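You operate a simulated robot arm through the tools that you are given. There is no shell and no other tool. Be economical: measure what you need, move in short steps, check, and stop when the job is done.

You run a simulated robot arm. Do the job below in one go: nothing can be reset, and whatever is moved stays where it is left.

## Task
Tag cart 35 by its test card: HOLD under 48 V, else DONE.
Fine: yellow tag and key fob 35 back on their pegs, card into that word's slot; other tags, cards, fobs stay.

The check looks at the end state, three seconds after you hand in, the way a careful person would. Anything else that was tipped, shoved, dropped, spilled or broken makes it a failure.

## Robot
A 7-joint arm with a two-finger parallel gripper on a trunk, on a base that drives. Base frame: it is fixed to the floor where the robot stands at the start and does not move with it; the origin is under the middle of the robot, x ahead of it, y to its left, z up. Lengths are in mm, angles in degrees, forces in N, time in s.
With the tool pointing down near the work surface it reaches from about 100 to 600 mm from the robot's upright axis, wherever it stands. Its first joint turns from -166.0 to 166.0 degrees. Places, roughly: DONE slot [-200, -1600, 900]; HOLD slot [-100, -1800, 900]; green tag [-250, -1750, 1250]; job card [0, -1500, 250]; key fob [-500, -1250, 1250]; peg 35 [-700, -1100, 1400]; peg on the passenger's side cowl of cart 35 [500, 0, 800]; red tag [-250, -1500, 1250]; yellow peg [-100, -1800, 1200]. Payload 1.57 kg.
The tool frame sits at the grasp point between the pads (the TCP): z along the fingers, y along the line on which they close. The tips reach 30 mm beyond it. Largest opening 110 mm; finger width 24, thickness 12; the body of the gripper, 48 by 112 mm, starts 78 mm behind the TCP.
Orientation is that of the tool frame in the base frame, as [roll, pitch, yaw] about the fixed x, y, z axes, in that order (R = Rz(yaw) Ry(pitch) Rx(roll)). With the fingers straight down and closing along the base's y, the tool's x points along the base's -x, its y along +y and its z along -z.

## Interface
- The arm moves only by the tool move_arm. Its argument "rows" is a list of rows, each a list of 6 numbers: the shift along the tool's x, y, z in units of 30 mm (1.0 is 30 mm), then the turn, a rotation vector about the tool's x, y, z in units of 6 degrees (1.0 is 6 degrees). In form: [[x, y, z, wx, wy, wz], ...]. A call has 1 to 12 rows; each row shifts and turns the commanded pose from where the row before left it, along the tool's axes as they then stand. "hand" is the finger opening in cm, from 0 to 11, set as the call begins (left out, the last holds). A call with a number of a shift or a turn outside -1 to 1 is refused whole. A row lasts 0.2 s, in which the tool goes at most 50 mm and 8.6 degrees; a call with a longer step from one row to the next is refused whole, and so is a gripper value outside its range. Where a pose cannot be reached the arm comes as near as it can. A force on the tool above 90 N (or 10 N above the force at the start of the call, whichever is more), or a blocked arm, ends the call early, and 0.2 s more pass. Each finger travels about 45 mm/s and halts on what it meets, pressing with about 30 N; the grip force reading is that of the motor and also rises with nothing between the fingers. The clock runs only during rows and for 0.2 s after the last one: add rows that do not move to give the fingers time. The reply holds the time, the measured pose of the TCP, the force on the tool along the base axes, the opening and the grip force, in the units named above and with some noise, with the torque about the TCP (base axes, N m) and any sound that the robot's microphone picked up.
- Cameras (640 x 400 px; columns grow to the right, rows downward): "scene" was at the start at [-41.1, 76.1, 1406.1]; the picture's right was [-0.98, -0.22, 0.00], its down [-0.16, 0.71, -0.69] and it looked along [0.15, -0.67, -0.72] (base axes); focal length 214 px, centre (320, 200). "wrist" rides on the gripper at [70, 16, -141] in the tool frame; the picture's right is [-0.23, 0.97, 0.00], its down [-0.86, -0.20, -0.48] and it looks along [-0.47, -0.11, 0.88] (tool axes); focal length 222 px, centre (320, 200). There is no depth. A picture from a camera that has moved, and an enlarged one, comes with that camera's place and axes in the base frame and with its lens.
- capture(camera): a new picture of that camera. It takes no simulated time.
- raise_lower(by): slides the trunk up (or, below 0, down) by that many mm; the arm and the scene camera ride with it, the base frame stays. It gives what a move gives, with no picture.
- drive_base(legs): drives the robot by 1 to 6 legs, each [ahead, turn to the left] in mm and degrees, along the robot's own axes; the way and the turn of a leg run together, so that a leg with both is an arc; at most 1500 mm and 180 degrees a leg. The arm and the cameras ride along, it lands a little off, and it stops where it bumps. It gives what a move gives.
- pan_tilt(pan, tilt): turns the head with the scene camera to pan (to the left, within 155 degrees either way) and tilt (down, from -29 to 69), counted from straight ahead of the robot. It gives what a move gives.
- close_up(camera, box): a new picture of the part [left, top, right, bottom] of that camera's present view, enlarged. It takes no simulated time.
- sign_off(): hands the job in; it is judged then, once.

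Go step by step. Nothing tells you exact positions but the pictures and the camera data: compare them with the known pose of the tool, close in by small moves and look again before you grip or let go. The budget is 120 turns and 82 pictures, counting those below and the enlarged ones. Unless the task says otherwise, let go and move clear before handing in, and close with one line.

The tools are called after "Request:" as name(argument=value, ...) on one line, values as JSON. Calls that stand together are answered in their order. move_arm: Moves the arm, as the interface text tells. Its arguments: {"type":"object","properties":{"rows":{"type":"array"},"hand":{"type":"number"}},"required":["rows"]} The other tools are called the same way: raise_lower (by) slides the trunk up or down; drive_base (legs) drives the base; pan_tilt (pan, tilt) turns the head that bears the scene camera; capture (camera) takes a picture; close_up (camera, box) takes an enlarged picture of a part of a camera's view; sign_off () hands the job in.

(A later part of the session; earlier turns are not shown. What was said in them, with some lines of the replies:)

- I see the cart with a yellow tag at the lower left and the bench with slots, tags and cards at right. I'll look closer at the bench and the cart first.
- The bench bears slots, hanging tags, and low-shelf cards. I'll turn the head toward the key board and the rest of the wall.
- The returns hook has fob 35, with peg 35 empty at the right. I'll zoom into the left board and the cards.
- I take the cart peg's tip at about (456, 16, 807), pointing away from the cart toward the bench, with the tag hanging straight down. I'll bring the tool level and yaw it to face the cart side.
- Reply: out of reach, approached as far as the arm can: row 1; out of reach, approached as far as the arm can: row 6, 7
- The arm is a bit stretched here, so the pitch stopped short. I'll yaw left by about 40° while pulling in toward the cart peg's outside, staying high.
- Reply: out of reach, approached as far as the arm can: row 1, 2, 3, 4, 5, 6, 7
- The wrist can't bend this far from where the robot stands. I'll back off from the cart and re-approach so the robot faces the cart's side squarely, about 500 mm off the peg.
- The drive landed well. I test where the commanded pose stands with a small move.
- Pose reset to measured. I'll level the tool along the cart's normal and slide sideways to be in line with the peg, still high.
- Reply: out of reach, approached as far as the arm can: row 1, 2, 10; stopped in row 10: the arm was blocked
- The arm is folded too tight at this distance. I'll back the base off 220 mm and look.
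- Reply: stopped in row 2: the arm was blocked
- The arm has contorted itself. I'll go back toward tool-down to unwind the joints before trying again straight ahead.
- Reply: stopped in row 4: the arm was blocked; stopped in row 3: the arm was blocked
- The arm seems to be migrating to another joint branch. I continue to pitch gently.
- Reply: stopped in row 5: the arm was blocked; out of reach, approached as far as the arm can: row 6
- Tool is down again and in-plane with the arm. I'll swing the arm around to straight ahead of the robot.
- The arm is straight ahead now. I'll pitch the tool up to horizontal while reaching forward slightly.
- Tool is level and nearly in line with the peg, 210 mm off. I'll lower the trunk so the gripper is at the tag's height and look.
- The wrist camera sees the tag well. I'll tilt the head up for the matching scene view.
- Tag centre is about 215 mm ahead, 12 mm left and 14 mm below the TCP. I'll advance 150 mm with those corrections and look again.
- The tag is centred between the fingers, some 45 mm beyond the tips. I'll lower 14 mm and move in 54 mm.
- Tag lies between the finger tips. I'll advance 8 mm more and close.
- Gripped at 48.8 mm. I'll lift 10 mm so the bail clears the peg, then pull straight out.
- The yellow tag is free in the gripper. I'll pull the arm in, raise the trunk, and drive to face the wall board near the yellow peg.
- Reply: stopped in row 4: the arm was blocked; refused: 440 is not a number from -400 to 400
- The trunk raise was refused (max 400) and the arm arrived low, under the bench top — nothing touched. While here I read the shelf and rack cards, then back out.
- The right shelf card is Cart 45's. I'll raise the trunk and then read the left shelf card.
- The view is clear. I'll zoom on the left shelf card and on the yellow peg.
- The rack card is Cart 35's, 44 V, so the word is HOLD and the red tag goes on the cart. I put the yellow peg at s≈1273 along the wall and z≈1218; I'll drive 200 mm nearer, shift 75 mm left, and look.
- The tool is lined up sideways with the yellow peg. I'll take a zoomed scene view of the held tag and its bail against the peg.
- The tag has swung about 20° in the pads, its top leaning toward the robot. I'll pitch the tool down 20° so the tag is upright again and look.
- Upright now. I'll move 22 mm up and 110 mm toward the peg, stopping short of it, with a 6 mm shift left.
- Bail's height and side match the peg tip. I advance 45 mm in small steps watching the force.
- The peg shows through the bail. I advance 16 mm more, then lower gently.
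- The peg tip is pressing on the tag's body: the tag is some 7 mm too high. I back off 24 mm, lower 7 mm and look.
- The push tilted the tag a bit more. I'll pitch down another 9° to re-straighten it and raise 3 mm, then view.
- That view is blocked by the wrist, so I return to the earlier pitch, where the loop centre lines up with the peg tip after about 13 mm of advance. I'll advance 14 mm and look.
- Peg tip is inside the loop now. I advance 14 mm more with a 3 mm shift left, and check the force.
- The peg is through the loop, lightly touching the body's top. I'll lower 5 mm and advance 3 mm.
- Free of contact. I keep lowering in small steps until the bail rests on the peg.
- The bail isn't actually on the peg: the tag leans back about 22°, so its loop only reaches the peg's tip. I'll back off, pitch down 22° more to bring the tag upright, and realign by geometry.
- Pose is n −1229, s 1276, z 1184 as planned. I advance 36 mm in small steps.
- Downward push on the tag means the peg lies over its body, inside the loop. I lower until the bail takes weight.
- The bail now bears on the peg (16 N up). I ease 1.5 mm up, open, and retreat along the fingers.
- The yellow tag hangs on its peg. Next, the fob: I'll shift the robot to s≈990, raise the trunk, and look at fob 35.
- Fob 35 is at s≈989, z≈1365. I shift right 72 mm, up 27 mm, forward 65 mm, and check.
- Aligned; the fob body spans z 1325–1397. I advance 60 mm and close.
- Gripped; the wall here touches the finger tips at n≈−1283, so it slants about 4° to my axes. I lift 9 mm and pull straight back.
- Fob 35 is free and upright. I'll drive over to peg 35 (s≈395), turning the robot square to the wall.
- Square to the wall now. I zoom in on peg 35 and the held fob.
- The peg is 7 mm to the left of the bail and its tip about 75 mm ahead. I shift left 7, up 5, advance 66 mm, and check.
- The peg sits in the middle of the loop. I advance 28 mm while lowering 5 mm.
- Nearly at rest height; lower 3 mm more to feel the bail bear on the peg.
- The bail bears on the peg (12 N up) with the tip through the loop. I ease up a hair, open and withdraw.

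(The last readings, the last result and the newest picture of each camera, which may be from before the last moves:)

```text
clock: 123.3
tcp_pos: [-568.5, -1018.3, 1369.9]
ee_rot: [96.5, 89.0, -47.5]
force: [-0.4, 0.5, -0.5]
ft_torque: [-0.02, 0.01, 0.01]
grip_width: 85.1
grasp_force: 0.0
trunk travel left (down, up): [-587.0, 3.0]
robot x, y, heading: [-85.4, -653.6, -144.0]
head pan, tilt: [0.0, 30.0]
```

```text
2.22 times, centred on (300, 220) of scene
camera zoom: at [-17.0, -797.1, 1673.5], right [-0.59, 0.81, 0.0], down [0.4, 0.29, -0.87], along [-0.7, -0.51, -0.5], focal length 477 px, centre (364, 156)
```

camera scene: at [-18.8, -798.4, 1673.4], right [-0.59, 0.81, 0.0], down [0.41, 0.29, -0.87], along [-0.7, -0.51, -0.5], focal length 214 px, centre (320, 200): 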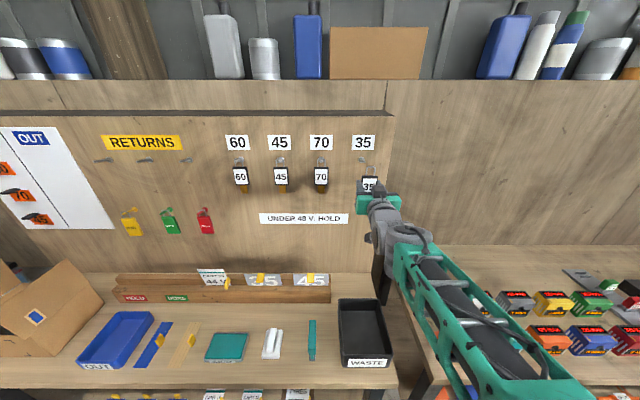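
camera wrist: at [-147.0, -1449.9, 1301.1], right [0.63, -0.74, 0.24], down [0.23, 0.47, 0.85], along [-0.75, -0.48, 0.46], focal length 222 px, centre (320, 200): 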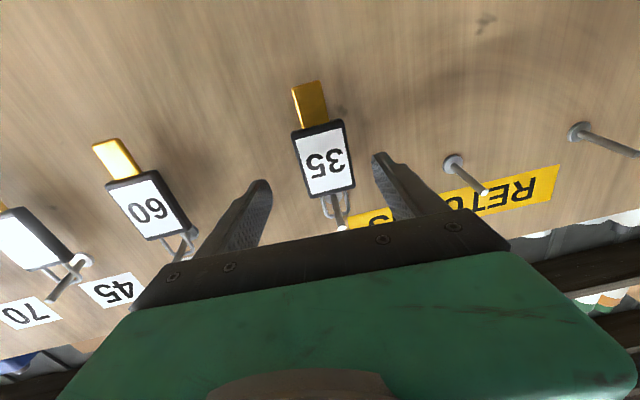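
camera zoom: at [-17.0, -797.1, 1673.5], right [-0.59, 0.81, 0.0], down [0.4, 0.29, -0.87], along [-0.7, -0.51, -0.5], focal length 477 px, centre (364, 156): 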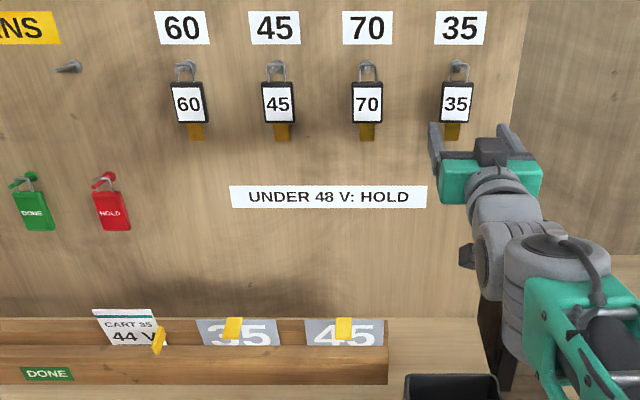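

Fob 35 hangs on its peg. Next the card: its yellow fin is near (−265, −1435, 960). I'll drive left along the bench, then lower the trunk before going in.

Request:
drive_base(legs=[[-150, 0], [0, 90], [676, 0], [0, -90]])

Request:
raise_lower(by=-380)

Request:
drive_base(legs=[[70, 0]])

Request:
capture(camera="scene")

Request:
capture(camera="wrist")

```text
clock: 135.7
tcp_pos: [-47.4, -1483.1, 1368.5]
ee_rot: [97.7, 89.1, -45.7]
force: [1.0, -1.1, -0.1]
ft_torque: [0.02, 0.03, -0.02]
grip_width: 85.0
grasp_force: 0.2
trunk travel left (down, up): [-587.0, 3.0]
robot x, y, heading: [432.2, -1114.7, -143.4]
head pan, tilt: [0.0, 30.0]
```

```text
clock: 139.3
tcp_pos: [-47.2, -1482.9, 988.8]
ee_rot: [97.6, 88.9, -45.9]
force: [0.1, -0.4, 0.4]
ft_torque: [0.01, 0.01, -0.01]
grip_width: 85.0
grasp_force: 0.1
trunk travel left (down, up): [-207.0, 383.0]
robot x, y, heading: [429.5, -1116.3, -143.3]
head pan, tilt: [0.0, 30.0]
```

```text
clock: 140.3
tcp_pos: [-104.0, -1524.8, 987.9]
ee_rot: [97.5, 89.1, -45.9]
force: [1.0, -0.2, -0.1]
ft_torque: [0.03, -0.04, -0.01]
grip_width: 85.1
grasp_force: 0.0
trunk travel left (down, up): [-207.0, 383.0]
robot x, y, heading: [374.2, -1155.9, -143.5]
head pan, tilt: [0.0, 30.0]
```

```text
14 pictures are left
camera scene: at [445.2, -1298.8, 1293.5], right [-0.6, 0.8, 0.0], down [0.4, 0.3, -0.87], along [-0.7, -0.52, -0.5], focal length 214 px, centre (320, 200)
```

scene: 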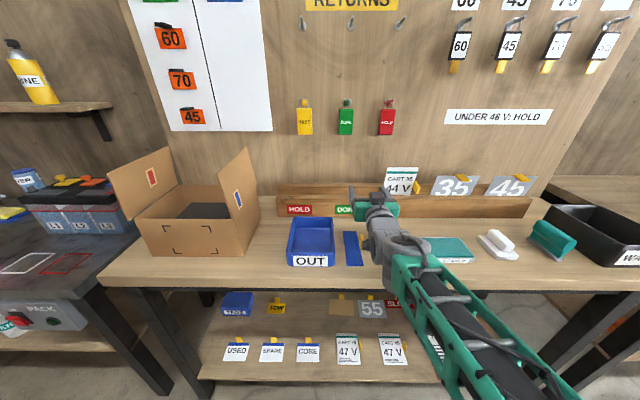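

```text
13 pictures are left
camera wrist: at [19.6, -1454.6, 920.6], right [0.58, -0.78, 0.24], down [0.25, 0.46, 0.85], along [-0.78, -0.43, 0.46], focal length 222 px, centre (320, 200)
```

wrist: 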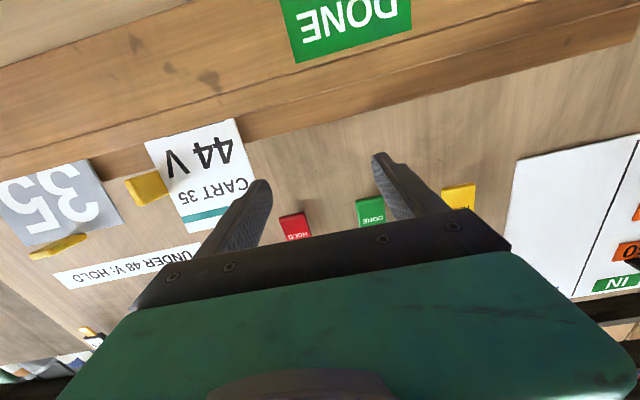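

Triangulating, the card's fin is at f≈1070, L≈974, z≈972, protruding toward me. I'll pitch the tool down 20° (keeps the camera clear of the tray), narrow the fingers and slide right 190 mm.

Request:
move_arm(rows=[[0, 0, 0, 0, 0.83, 0], [0, 0, 0, 0, 0.83, 0], [0, -0.9, 0, 0, 0.83, 0], [0, -0.9, 0, 0, 0.83, 0], [0, -0.9, 0, 0, 0, 0], [0, -0.9, 0, 0, 0, 0], [0, -0.9, 0, 0, 0, 0], [0, -0.9, 0, 0, 0, 0], [0, -0.9, 0, 0, 0, 0]], hand=5.5)

Request:
capture(camera="wrist")

Request:
close_up(camera="scene", box=[370, 160, 450, 210])

```text
clock: 142.3
tcp_pos: [-215.8, -1371.7, 985.1]
ee_rot: [177.2, 69.9, 34.0]
force: [0.3, -0.2, 0.9]
ft_torque: [0.03, -0.01, -0.03]
grip_width: 55.1
grasp_force: 0.0
trunk travel left (down, up): [-207.0, 383.0]
robot x, y, heading: [378.3, -1155.9, -143.5]
head pan, tilt: [0.0, 30.0]
```

```text
12 pictures are left
camera wrist: at [-81.4, -1293.0, 969.5], right [0.52, -0.83, 0.23], down [0.0, 0.27, 0.96], along [-0.86, -0.5, 0.13], focal length 222 px, centre (320, 200)
```

wrist: 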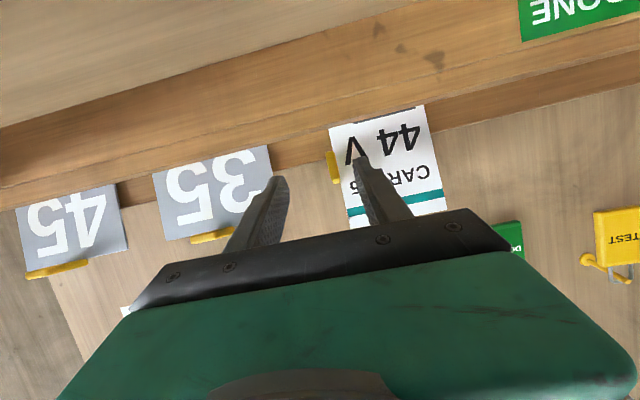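

```text
8.00 times, centred on (410, 185) of scene
camera zoom: at [445.2, -1299.0, 1293.5], right [-0.6, 0.8, 0.0], down [0.4, 0.3, -0.87], along [-0.7, -0.52, -0.5], focal length 1716 px, centre (-400, 320)
```

zoom: 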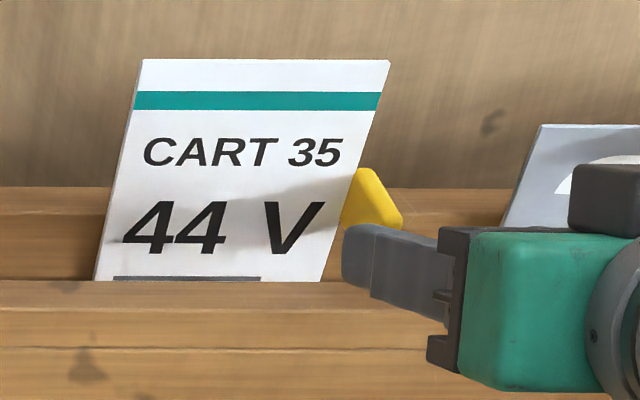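

The fin is about 10 mm left of and 8 mm below the grip line. I correct and advance 54 mm, then check.

Request:
move_arm(rows=[[0.25, 0.35, 0.09, 0, 0, 0], [-0.205, 0, 0.564, 0, 0, 0], [-0.205, 0, 0.564, 0, 0, 0], [-0.205, 0, 0.564, 0, 0, 0], [0, 0, 0, 0, 0, 0]])

Request:
capture(camera="wrist")

```text
clock: 143.5
tcp_pos: [-255.9, -1415.6, 979.0]
ee_rot: [177.2, 69.9, 34.0]
force: [-0.4, 0.5, 0.5]
ft_torque: [0.03, -0.01, -0.02]
grip_width: 55.0
grasp_force: 0.0
trunk travel left (down, up): [-207.0, 383.0]
robot x, y, heading: [373.2, -1155.6, -143.7]
head pan, tilt: [0.0, 30.0]
```

```text
10 pictures are left
camera wrist: at [-118.4, -1334.3, 961.7], right [0.52, -0.82, 0.23], down [0.0, 0.27, 0.96], along [-0.86, -0.5, 0.13], focal length 222 px, centre (320, 200)
```

wrist: 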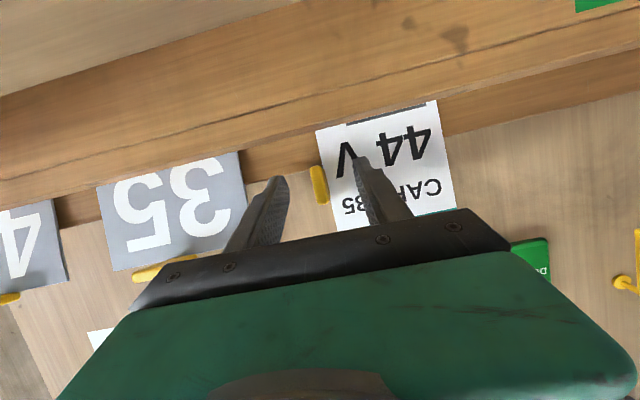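

The fin sits centred between the fingers. I close on it.

Request:
move_arm(rows=[[0, 0, 0, 0, 0, 0], [0, 0, 0, 0, 0, 0], [0, 0, 0, 0, 0, 0], [0, 0, 0, 0, 0, 0], [0, 0, 0, 0, 0, 0], [0, 0, 0, 0, 0, 0]], hand=0)

```text
clock: 144.9
tcp_pos: [-254.3, -1414.6, 977.2]
ee_rot: [177.1, 69.9, 33.8]
force: [0.1, 0.6, -0.5]
ft_torque: [0.02, 0.01, 0.03]
grip_width: 8.2
grasp_force: 27.2
trunk travel left (down, up): [-207.0, 383.0]
robot x, y, heading: [380.0, -1155.5, -143.6]
head pan, tilt: [0.0, 30.0]
```

Holding the 8 mm fin. I lift the card 75 mm straight up and look.

Request:
move_arm(rows=[[-0.5, 0, -0.18, 0, 0, 0], [-0.62, 0, -0.225, 0, 0, 0], [-0.62, 0, -0.225, 0, 0, 0], [-0.62, 0, -0.225, 0, 0, 0], [0, 0, 0, 0, 0, 0]])

Request:
close_up(camera="scene", box=[270, 130, 430, 230])

```text
clock: 146.1
tcp_pos: [-254.4, -1414.1, 1052.9]
ee_rot: [177.1, 69.8, 33.8]
force: [0.2, 0.5, -0.9]
ft_torque: [0.02, -0.01, -0.01]
grip_width: 8.0
grasp_force: 25.8
trunk travel left (down, up): [-207.0, 383.0]
robot x, y, heading: [372.6, -1159.2, -143.4]
head pan, tilt: [0.0, 30.0]
```

```text
4.00 times, centred on (350, 180) of scene
camera zoom: at [445.0, -1298.9, 1293.5], right [-0.6, 0.8, 0.0], down [0.4, 0.3, -0.87], along [-0.7, -0.52, -0.5], focal length 858 px, centre (200, 280)
```

zoom: 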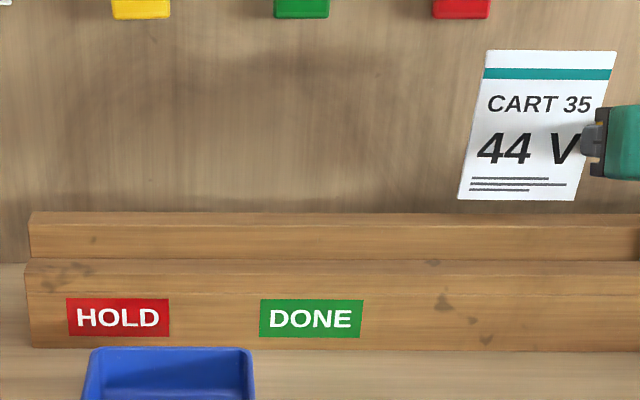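

Card is fully out of the groove. The HOLD label centre is about 342 mm to the left; I carry the card there at this height.

Request:
move_arm(rows=[[0, 0.95, 0, 0, 0, 0], [0, 0.95, 0, 0, 0, 0], [0, 0.95, 0, 0, 0, 0], [0, 0.95, 0, 0, 0, 0], [0, 0.95, 0, 0, 0, 0], [0, 0.95, 0, 0, 0, 0], [0, 0.95, 0, 0, 0, 0], [0, 0.95, 0, 0, 0, 0], [0, 0.95, 0, 0, 0, 0], [0, 0.95, 0, 0, 0, 0], [0, 0.95, 0, 0, 0, 0], [0, 0.95, 0, 0, 0, 0]])

Request:
close_up(camera="scene", box=[260, 130, 420, 230])

```text
clock: 148.7
tcp_pos: [-52.1, -1686.4, 1058.1]
ee_rot: [177.1, 70.0, 33.8]
force: [-0.8, -0.3, -0.8]
ft_torque: [0.0, 0.01, 0.02]
grip_width: 8.1
grasp_force: 27.3
trunk travel left (down, up): [-207.0, 383.0]
robot x, y, heading: [377.4, -1156.4, -143.6]
head pan, tilt: [0.0, 30.0]
```

```text
4.00 times, centred on (340, 180) of scene
camera zoom: at [444.9, -1298.8, 1293.5], right [-0.6, 0.8, 0.0], down [0.4, 0.3, -0.87], along [-0.7, -0.52, -0.5], focal length 858 px, centre (240, 280)
```

zoom: 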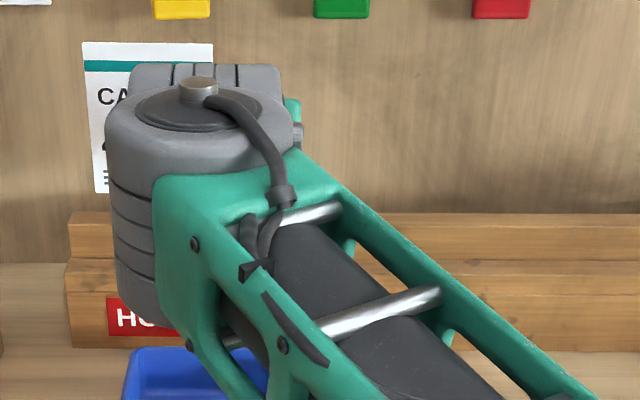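

Card is centred behind the HOLD label. I nudge 2.5 mm forward and lower 72 mm, watching force.

Request:
move_arm(rows=[[0.2, 0, 0.2, 0, 0, 0], [0.5, 0, 0.18, 0, 0, 0], [0.5, 0, 0.18, 0, 0, 0], [0.5, 0, 0.18, 0, 0, 0], [0.25, 0, 0.09, 0, 0, 0], [0.25, 0, 0.09, 0, 0, 0], [0, 0, 0, 0, 0, 0]])

Request:
close_up(camera="scene", box=[260, 130, 420, 230])

```text
clock: 150.3
tcp_pos: [-51.1, -1689.9, 988.3]
ee_rot: [177.0, 69.9, 33.9]
force: [3.3, 4.3, 15.1]
ft_torque: [-0.41, 0.54, -0.09]
grip_width: 7.9
grasp_force: 27.5
trunk travel left (down, up): [-207.0, 383.0]
robot x, y, heading: [375.4, -1160.0, -143.6]
head pan, tilt: [0.0, 30.0]
```

```text
4.00 times, centred on (340, 180) of scene
camera zoom: at [446.1, -1297.5, 1293.6], right [-0.6, 0.8, 0.0], down [0.4, 0.3, -0.87], along [-0.7, -0.52, -0.5], focal length 858 px, centre (240, 280)
```

zoom: 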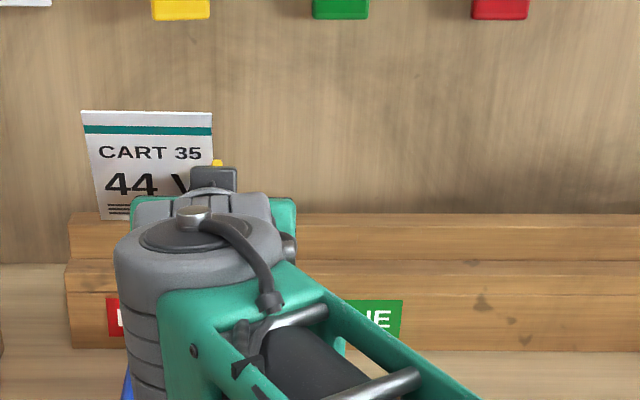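

The card bottom caught the back rail's top, tilting the card and sliding up in the grip. I raise it clear, pitch down 20° to bring the bottom back toward me, pull back 12 mm, and look with the wrist camera.

Request:
move_arm(rows=[[-0.5, 0, -0.18, 0, 0, 0], [-0.6, 0, -0.22, 0, 0, 0], [-0.5, 0, -0.18, 0, 0, 0], [0, 0, 0, 0, 0.85, 0], [0, 0, 0, 0, 0.85, 0], [0, 0, 0, 0, 0.85, 0], [0, 0, 0, 0, 0.85, 0], [0.27, 0, -0.3, 0, 0, 0], [0, 0, 0, 0, 0, 0]])

Request:
capture(camera="wrist")

```text
clock: 152.3
tcp_pos: [-43.1, -1682.5, 1037.8]
ee_rot: [178.5, 49.4, 35.5]
force: [0.0, -0.6, -0.7]
ft_torque: [0.0, 0.0, 0.0]
grip_width: 7.9
grasp_force: 27.2
trunk travel left (down, up): [-207.0, 383.0]
robot x, y, heading: [374.6, -1157.6, -143.5]
head pan, tilt: [0.0, 30.0]
```

```text
6 pictures are left
camera wrist: at [88.2, -1604.0, 1078.3], right [0.46, -0.87, 0.19], down [-0.28, 0.06, 0.96], along [-0.84, -0.49, -0.22], focal length 222 px, centre (320, 200)
```

wrist: 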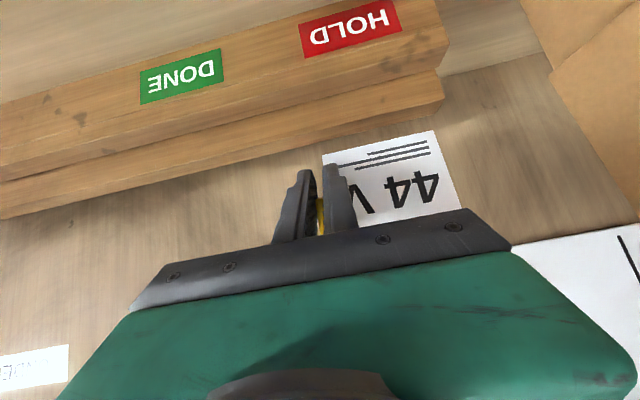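

Now I see rails and card together: the groove lies just behind the front rail's top (f≈1083, z≈930), with the taller back rail as a stop behind it. I'll lower the card bottom to just above the front rail, then push forward until it meets the back rail.

Request:
move_arm(rows=[[0.48, 0, 0.413, 0, 0, 0], [0.48, 0, 0.413, 0, 0, 0], [0.48, 0, 0.413, 0, 0, 0], [0, 0, 0, 0, 0, 0]])

Request:
move_arm(rows=[[-0.11, 0, 0.127, 0, 0, 0], [-0.11, 0, 0.127, 0, 0, 0], [-0.11, 0, 0.127, 0, 0, 0], [0, 0, 0, 0, 0, 0]])

```text
clock: 153.3
tcp_pos: [-42.8, -1683.8, 980.4]
ee_rot: [178.5, 49.5, 35.4]
force: [0.1, 0.4, -0.6]
ft_torque: [0.0, 0.05, 0.02]
grip_width: 8.0
grasp_force: 27.0
trunk travel left (down, up): [-207.0, 383.0]
robot x, y, heading: [373.6, -1157.4, -143.3]
head pan, tilt: [0.0, 30.0]
```

```text
clock: 154.3
tcp_pos: [-54.3, -1691.8, 981.2]
ee_rot: [178.4, 49.5, 35.6]
force: [10.5, 8.8, -0.8]
ft_torque: [0.39, -0.45, 0.06]
grip_width: 8.4
grasp_force: 27.0
trunk travel left (down, up): [-207.0, 383.0]
robot x, y, heading: [376.5, -1155.9, -143.5]
head pan, tilt: [0.0, 30.0]
```

The card bottom meets the back rail's face 44 mm below the TCP. I ease back 3 mm and lower into the groove.

Request:
move_arm(rows=[[0.065, 0, -0.076, 0, 0, 0], [0.152, 0, 0.13, 0, 0, 0], [0.152, 0, 0.13, 0, 0, 0], [0, 0, 0, 0, 0, 0]])

```text
clock: 155.3
tcp_pos: [-52.8, -1691.5, 968.9]
ee_rot: [178.4, 49.4, 35.6]
force: [-0.4, 0.9, -0.3]
ft_torque: [0.02, 0.0, -0.01]
grip_width: 8.3
grasp_force: 27.1
trunk travel left (down, up): [-207.0, 383.0]
robot x, y, heading: [376.6, -1159.0, -143.3]
head pan, tilt: [0.0, 30.0]
```

No contact force: it is going in. I lower further.

Request:
move_arm(rows=[[0.152, 0, 0.13, 0, 0, 0], [0.127, 0, 0.108, 0, 0, 0], [0, 0, 0, 0, 0, 0]])

Request:
capture(camera="wrist")

```text
clock: 156.1
tcp_pos: [-52.4, -1690.4, 959.3]
ee_rot: [178.5, 49.4, 35.4]
force: [-1.3, -0.4, 0.4]
ft_torque: [-0.05, -0.01, -0.08]
grip_width: 8.3
grasp_force: 26.8
trunk travel left (down, up): [-207.0, 383.0]
robot x, y, heading: [374.1, -1156.6, -143.6]
head pan, tilt: [0.0, 30.0]
```

```text
5 pictures are left
camera wrist: at [78.9, -1612.0, 998.3], right [0.46, -0.87, 0.19], down [-0.28, 0.06, 0.96], along [-0.84, -0.49, -0.22], focal length 222 px, centre (320, 200)
```

wrist: 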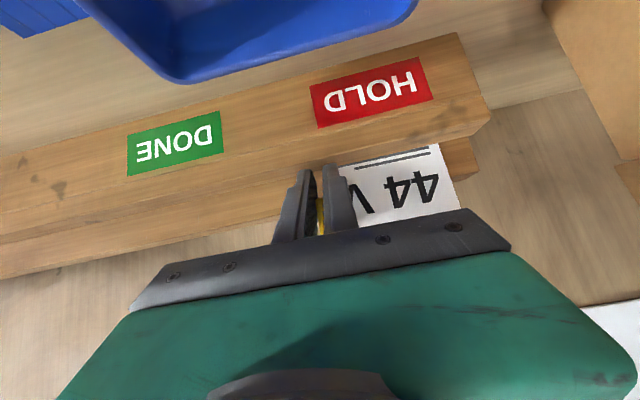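

The card stands in the groove behind HOLD. I open the fingers and withdraw up and back.

Request:
move_arm(rows=[[0, 0, 0, 0, 0, 0], [0, 0, 0, 0, 0, 0], [0, 0, 0, 0, 0, 0], [0, 0, 0, 0, 0, 0]], hand=4)

Request:
move_arm(rows=[[0, 0, -0.6, 0, 0, 0], [0, 0, -1, 0, 0, 0], [0, 0, -1, 0, 0, 0], [-0.8, 0, -0.6, 0, 0, 0], [-1, 0, -0.8, 0, 0, 0], [-1, 0, -0.8, 0, 0, 0]])

Request:
capture(camera="wrist")

```text
clock: 157.1
tcp_pos: [-53.5, -1691.4, 958.9]
ee_rot: [178.5, 49.6, 35.5]
force: [2.1, -0.6, 1.6]
ft_torque: [0.01, -0.01, 0.02]
grip_width: 38.6
grasp_force: 0.1
trunk travel left (down, up): [-207.0, 383.0]
robot x, y, heading: [369.9, -1156.8, -143.4]
head pan, tilt: [0.0, 30.0]
```

```text
clock: 158.5
tcp_pos: [-11.0, -1658.0, 1116.0]
ee_rot: [178.5, 49.4, 35.4]
force: [0.5, 0.3, -0.2]
ft_torque: [0.0, -0.01, -0.01]
grip_width: 40.0
grasp_force: 0.0
trunk travel left (down, up): [-207.0, 383.0]
robot x, y, heading: [372.6, -1157.1, -143.5]
head pan, tilt: [0.0, 30.0]
```

```text
4 pictures are left
camera wrist: at [121.6, -1578.0, 1155.7], right [0.46, -0.87, 0.19], down [-0.28, 0.06, 0.96], along [-0.84, -0.49, -0.22], focal length 222 px, centre (320, 200)
```

wrist: 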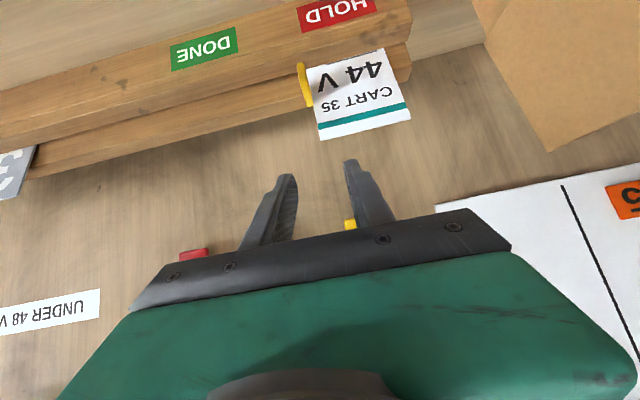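

Card is properly in the HOLD slot. Now the red tag, at about L 1077 with its centre near z 1157: I level the tool, open, and shift right and up to stand before it.

Request:
move_arm(rows=[[0, -0.5, 0, 0, -0.97, 0], [0, -0.7, 0, 0, -0.97, 0], [0, -0.7, 0, 0, -0.97, 0], [0, -0.7, 0, 0, -0.97, 0], [0, -0.7, 0, 0, -0.97, 0], [0, -0.7, 0, 0, -0.97, 0], [0, -0.7, 0, 0, -0.97, 0], [-0.5, -0.9, 0, 0, 0, 0], [-0.5, -0.9, 0, 0, 0, 0], [-0.5, -0.9, 0, 0, 0, 0], [-0.47, -0.9, 0, 0, 0, 0]], hand=8.5)

```text
clock: 160.9
tcp_pos: [-158.9, -1456.2, 1171.1]
ee_rot: [75.5, 88.9, -67.9]
force: [-0.3, 1.1, 0.1]
ft_torque: [-0.04, 0.01, 0.0]
grip_width: 85.1
grasp_force: 0.1
trunk travel left (down, up): [-207.0, 383.0]
robot x, y, heading: [373.3, -1157.1, -143.7]
head pan, tilt: [0.0, 30.0]
```

TCP is at L 1076, z 1171 as intended. I advance 100 mm and take one zoomed check.

Request:
move_arm(rows=[[0, 0, 0.85, 0, 0, 0], [0, 0, 0.85, 0, 0, 0], [0, 0, 0.85, 0, 0, 0], [0, 0, 0.85, 0, 0, 0], [0, 0, 0, 0, 0, 0]])

Request:
close_up(camera="scene", box=[330, 90, 426, 150])

```text
clock: 162.1
tcp_pos: [-240.1, -1516.2, 1169.9]
ee_rot: [74.3, 88.9, -69.0]
force: [0.0, -0.1, -0.8]
ft_torque: [0.0, 0.0, 0.01]
grip_width: 84.9
grasp_force: 0.0
trunk travel left (down, up): [-207.0, 383.0]
robot x, y, heading: [373.8, -1153.7, -143.4]
head pan, tilt: [0.0, 30.0]
```

```text
6.67 times, centred on (378, 120) of scene
camera zoom: at [444.9, -1299.0, 1293.5], right [-0.6, 0.8, 0.0], down [0.4, 0.3, -0.87], along [-0.7, -0.52, -0.5], focal length 1430 px, centre (-67, 733)
```

zoom: 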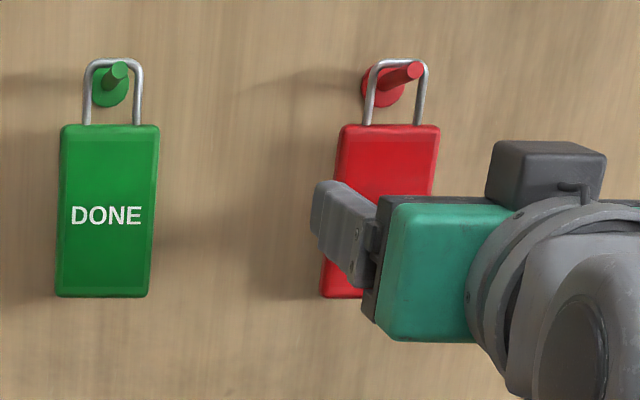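

All consistent. I shift 2 mm left, advance 77 mm and close on the red tag.

Request:
move_arm(rows=[[0, 0.07, 0.6, 0, 0, 0], [0, 0, 0.7, 0, 0, 0], [0, 0, 0.7, 0, 0, 0], [0, 0, 0.57, 0, 0, 0], [0, 0, 0, 0, 0, 0]])

Request:
move_arm(rows=[[0, 0, 0, 0, 0, 0], [0, 0, 0, 0, 0, 0], [0, 0, 0, 0, 0, 0], [0, 0, 0, 0, 0, 0], [0, 0, 0, 0, 0, 0], [0, 0, 0, 0, 0, 0]], hand=3)

```text
clock: 163.3
tcp_pos: [-301.8, -1564.4, 1170.5]
ee_rot: [74.8, 89.0, -68.5]
force: [-0.3, 0.6, 0.1]
ft_torque: [-0.02, -0.02, -0.04]
grip_width: 85.0
grasp_force: 0.0
trunk travel left (down, up): [-207.0, 383.0]
robot x, y, heading: [375.0, -1156.5, -143.4]
head pan, tilt: [0.0, 30.0]
```

```text
clock: 164.7
tcp_pos: [-301.3, -1564.4, 1170.1]
ee_rot: [74.4, 88.9, -68.9]
force: [0.6, 0.5, -0.2]
ft_torque: [0.02, 0.03, -0.02]
grip_width: 49.0
grasp_force: 30.3
trunk travel left (down, up): [-207.0, 383.0]
robot x, y, heading: [371.9, -1155.3, -143.5]
head pan, tilt: [0.0, 30.0]
```

Gripped at 49 mm. I lift 10 mm and pull straight back.

Request:
move_arm(rows=[[-0.34, 0, 0, 0, 0, 0], [0, 0, -0.5, 0, 0, 0], [0, 0, -0.7, 0, 0, 0], [0, 0, -0.8, 0, 0, 0], [0, 0, -0.8, 0, 0, 0], [0, 0, -0.5, 0, 0, 0]])

```text
clock: 166.1
tcp_pos: [-222.5, -1505.0, 1181.2]
ee_rot: [74.1, 89.0, -69.3]
force: [0.6, -0.4, -0.6]
ft_torque: [-0.03, 0.0, 0.02]
grip_width: 48.7
grasp_force: 29.8
trunk travel left (down, up): [-207.0, 383.0]
robot x, y, heading: [373.5, -1156.2, -143.3]
head pan, tilt: [0.0, 30.0]
```

The red tag is off its peg. I centre the arm, then drive back to the cart, stopping about 90 mm short.

Request:
move_arm(rows=[[0, 0.8, 0, 0, 0, 0], [0, 0.85, 0, 0, 0, 0], [0, 0.82, 0, 0, 0, 0]])

Request:
drive_base(legs=[[-250, 0], [0, -72.8], [875, 0]])

```text
clock: 166.9
tcp_pos: [-178.3, -1565.4, 1182.6]
ee_rot: [74.7, 89.0, -68.6]
force: [-0.3, 0.3, -0.4]
ft_torque: [0.03, -0.01, 0.0]
grip_width: 48.7
grasp_force: 30.3
trunk travel left (down, up): [-207.0, 383.0]
robot x, y, heading: [377.1, -1155.2, -143.3]
head pan, tilt: [0.0, 30.0]
```

```text
clock: 176.1
tcp_pos: [-686.7, -89.1, 1181.7]
ee_rot: [74.4, 89.1, -141.4]
force: [0.4, -0.2, -0.8]
ft_torque: [0.04, -0.01, -0.02]
grip_width: 48.8
grasp_force: 30.2
trunk travel left (down, up): [-207.0, 383.0]
robot x, y, heading: [-131.9, -493.5, 144.0]
head pan, tilt: [0.0, 30.0]
```

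Robot is where planned. I turn to face the cart, then lower the trunk.

Request:
drive_base(legs=[[0, -103.2]])

Request:
raise_lower(by=-205)

Request:
move_arm(rows=[[0.9, 0, 0, 0, 0, 0], [0.9, 0, 0, 0, 0, 0], [0.9, 0, 0, 0, 0, 0], [0.9, 0, 0, 0, 0, 0], [0.9, 0, 0, 0, 0, 0], [0.9, 0, 0, 0, 0, 0], [0.9, 0, 0, 0, 0, 0], [0, 0, 0, 0, 0, 0]])

```text
clock: 180.9
tcp_pos: [391.6, -46.7, 1181.3]
ee_rot: [74.8, 89.0, 115.6]
force: [-0.6, -0.1, -0.1]
ft_torque: [0.0, -0.02, 0.01]
grip_width: 48.6
grasp_force: 30.4
trunk travel left (down, up): [-207.0, 383.0]
robot x, y, heading: [-133.0, -495.0, 40.7]
head pan, tilt: [0.0, 30.0]
```

```text
clock: 183.1
tcp_pos: [391.7, -47.8, 978.1]
ee_rot: [74.4, 89.0, 115.2]
force: [0.0, -0.5, 0.0]
ft_torque: [0.02, 0.01, 0.02]
grip_width: 49.1
grasp_force: 29.8
trunk travel left (down, up): [-2.0, 588.0]
robot x, y, heading: [-132.3, -497.1, 40.5]
head pan, tilt: [0.0, 30.0]
```

```text
clock: 184.9
tcp_pos: [389.7, -44.0, 787.7]
ee_rot: [73.0, 89.0, 113.6]
force: [-0.2, 0.3, -0.7]
ft_torque: [0.0, 0.02, 0.05]
grip_width: 49.1
grasp_force: 29.8
trunk travel left (down, up): [-2.0, 588.0]
robot x, y, heading: [-129.4, -498.7, 40.7]
head pan, tilt: [0.0, 30.0]
```

Now about 90 mm short of the hang point and 3 mm right of it. I lower to z≈761, shift, advance 40 mm and take a zoomed check.

Request:
move_arm(rows=[[0.87, 0.1, 0, 0, 0, 0], [0, 0, 0.7, 0, 0, 0], [0, 0, 0.63, 0, 0, 0], [0, 0, 0, 0, 0, 0]])

Request:
close_up(camera="scene", box=[324, 135, 420, 195])

```text
clock: 185.9
tcp_pos: [418.2, -16.1, 762.1]
ee_rot: [74.4, 89.0, 115.2]
force: [-0.1, 0.3, -0.5]
ft_torque: [0.03, 0.02, -0.02]
grip_width: 48.7
grasp_force: 29.5
trunk travel left (down, up): [-2.0, 588.0]
robot x, y, heading: [-130.5, -494.2, 40.6]
head pan, tilt: [0.0, 30.0]
```

```text
6.67 times, centred on (372, 165) of scene
camera zoom: at [-208.3, -357.8, 1088.5], right [0.65, -0.76, 0.0], down [-0.38, -0.33, -0.87], along [0.66, 0.57, -0.5], focal length 1430 px, centre (-27, 433)
```

zoom: 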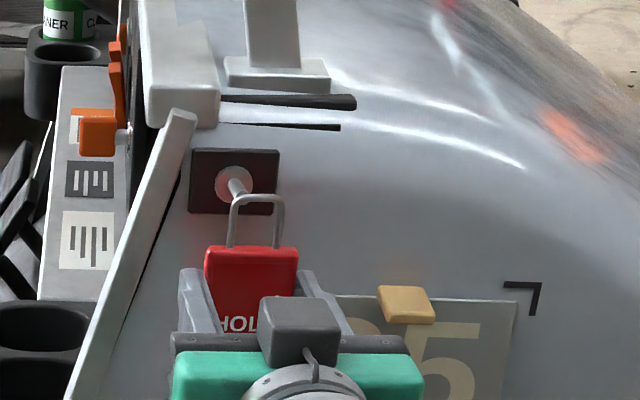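

Bail height is nearly right: I raise 4 mm, shift 2 mm left, and advance 50 mm so the bail goes over the peg.

Request:
move_arm(rows=[[-0.14, 0.07, 0, 0, 0, 0], [0, 0, 0.55, 0, 0, 0], [0, 0, 0.55, 0, 0, 0], [0, 0, 0.57, 0, 0, 0], [0, 0, 0, 0, 0, 0]])

```text
clock: 187.1
tcp_pos: [455.1, 19.1, 768.1]
ee_rot: [74.5, 89.0, 115.3]
force: [0.0, 0.3, -0.8]
ft_torque: [-0.05, -0.01, -0.02]
grip_width: 48.9
grasp_force: 29.7
trunk travel left (down, up): [-2.0, 588.0]
robot x, y, heading: [-131.2, -496.3, 40.6]
head pan, tilt: [0.0, 30.0]
```

No contact. I lower gently to feel the bail land on the peg.

Request:
move_arm(rows=[[0.13, 0, 0, 0, 0, 0], [0.13, 0, 0, 0, 0, 0], [0, 0, 0, 0, 0, 0]])

Request:
move_arm(rows=[[0.1, 0, 0, 0, 0, 0], [0.1, 0, 0, 0, 0, 0], [0, 0, 0, 0, 0, 0]])

```text
clock: 187.9
tcp_pos: [454.5, 20.2, 758.0]
ee_rot: [76.2, 89.0, 116.9]
force: [-0.4, 0.0, -0.9]
ft_torque: [0.02, 0.01, -0.03]
grip_width: 48.8
grasp_force: 30.5
trunk travel left (down, up): [-2.0, 588.0]
robot x, y, heading: [-133.4, -493.3, 40.8]
head pan, tilt: [0.0, 30.0]
```

```text
clock: 188.7
tcp_pos: [455.8, 19.3, 755.7]
ee_rot: [64.0, 89.0, 104.9]
force: [2.4, 2.2, 6.2]
ft_torque: [-0.06, 0.03, 0.04]
grip_width: 49.0
grasp_force: 29.8
trunk travel left (down, up): [-2.0, 588.0]
robot x, y, heading: [-129.4, -493.6, 40.8]
head pan, tilt: [0.0, 30.0]
```

The bail bears on the peg at z≈755. One picture to confirm before letting go.

Request:
close_up(camera="scene", box=[324, 135, 420, 195])

```text
6.67 times, centred on (372, 165) of scene
camera zoom: at [-208.4, -357.9, 1088.6], right [0.65, -0.76, 0.0], down [-0.38, -0.33, -0.87], along [0.66, 0.57, -0.5], focal length 1430 px, centre (-27, 433)
```

zoom: 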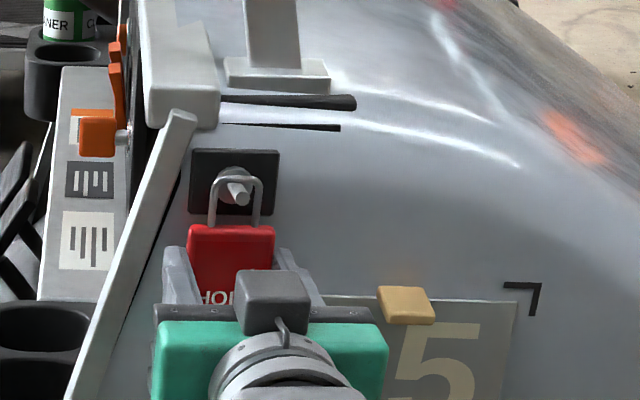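

The peg's tip stands out through the bail. I ease off, open and back straight out.

Request:
move_arm(rows=[[-0.03, 0, 0, 0, 0, 0], [0, 0, 0, 0, 0, 0], [0, 0, 0, 0, 0, 0], [0, 0, 0, 0, 0, 0], [0, 0, 0, 0, 0, 0], [0, 0, 0, 0, 0, 0]], hand=8)

Request:
move_arm(rows=[[0, 0, -0.6, 0, 0, 0], [0, 0, -1, 0, 0, 0], [0, 0, -1, 0, 0, 0], [0, 0, -1, 0, 0, 0]])

Request:
drive_base(legs=[[-120, 0]])

Request:
capture(camera="scene")

```text
clock: 190.1
tcp_pos: [454.3, 19.9, 753.7]
ee_rot: [74.7, 89.0, 115.6]
force: [0.1, 0.3, -0.1]
ft_torque: [0.03, -0.04, 0.02]
grip_width: 80.0
grasp_force: 0.0
trunk travel left (down, up): [-2.0, 588.0]
robot x, y, heading: [-131.5, -494.7, 40.9]
head pan, tilt: [0.0, 30.0]
```

```text
clock: 191.1
tcp_pos: [372.4, -51.3, 753.3]
ee_rot: [78.0, 89.0, 118.8]
force: [0.5, 0.5, 0.5]
ft_torque: [-0.02, 0.0, -0.02]
grip_width: 80.1
grasp_force: 0.0
trunk travel left (down, up): [-2.0, 588.0]
robot x, y, heading: [-131.1, -493.5, 40.6]
head pan, tilt: [0.0, 30.0]
```

```text
clock: 192.3
tcp_pos: [281.8, -129.0, 754.0]
ee_rot: [74.8, 88.9, 115.6]
force: [-0.1, 0.2, 0.3]
ft_torque: [-0.03, 0.01, -0.01]
grip_width: 79.8
grasp_force: 0.2
trunk travel left (down, up): [-2.0, 588.0]
robot x, y, heading: [-222.9, -571.5, 40.6]
head pan, tilt: [0.0, 30.0]
```

```text
0 pictures are left
camera scene: at [-299.6, -436.5, 1088.5], right [0.65, -0.76, 0.0], down [-0.38, -0.33, -0.87], along [0.66, 0.57, -0.5], focal length 214 px, centre (320, 200)
```

scene: 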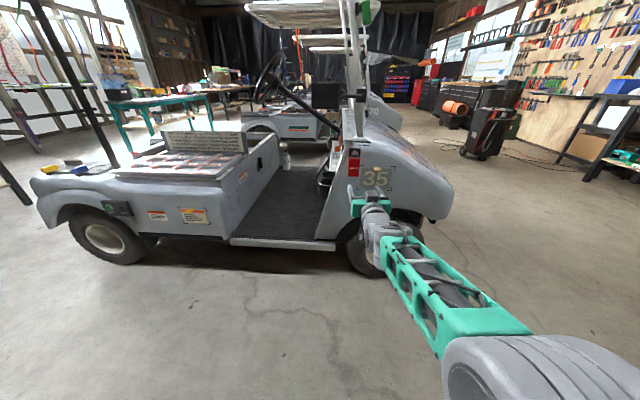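

The red HOLD tag hangs on cart 35's peg and the arm is clear. Yellow tag, fob 35 and the card are all placed, so I hand in.

Request:
sign_off()

```text
The job is handed in.
```

Cart 35's test card reads 44 V, which is under 48 V, so the red HOLD tag is on the cart and the card is in the HOLD slot. The yellow tag is back on its peg and fob 35 is on peg 35.
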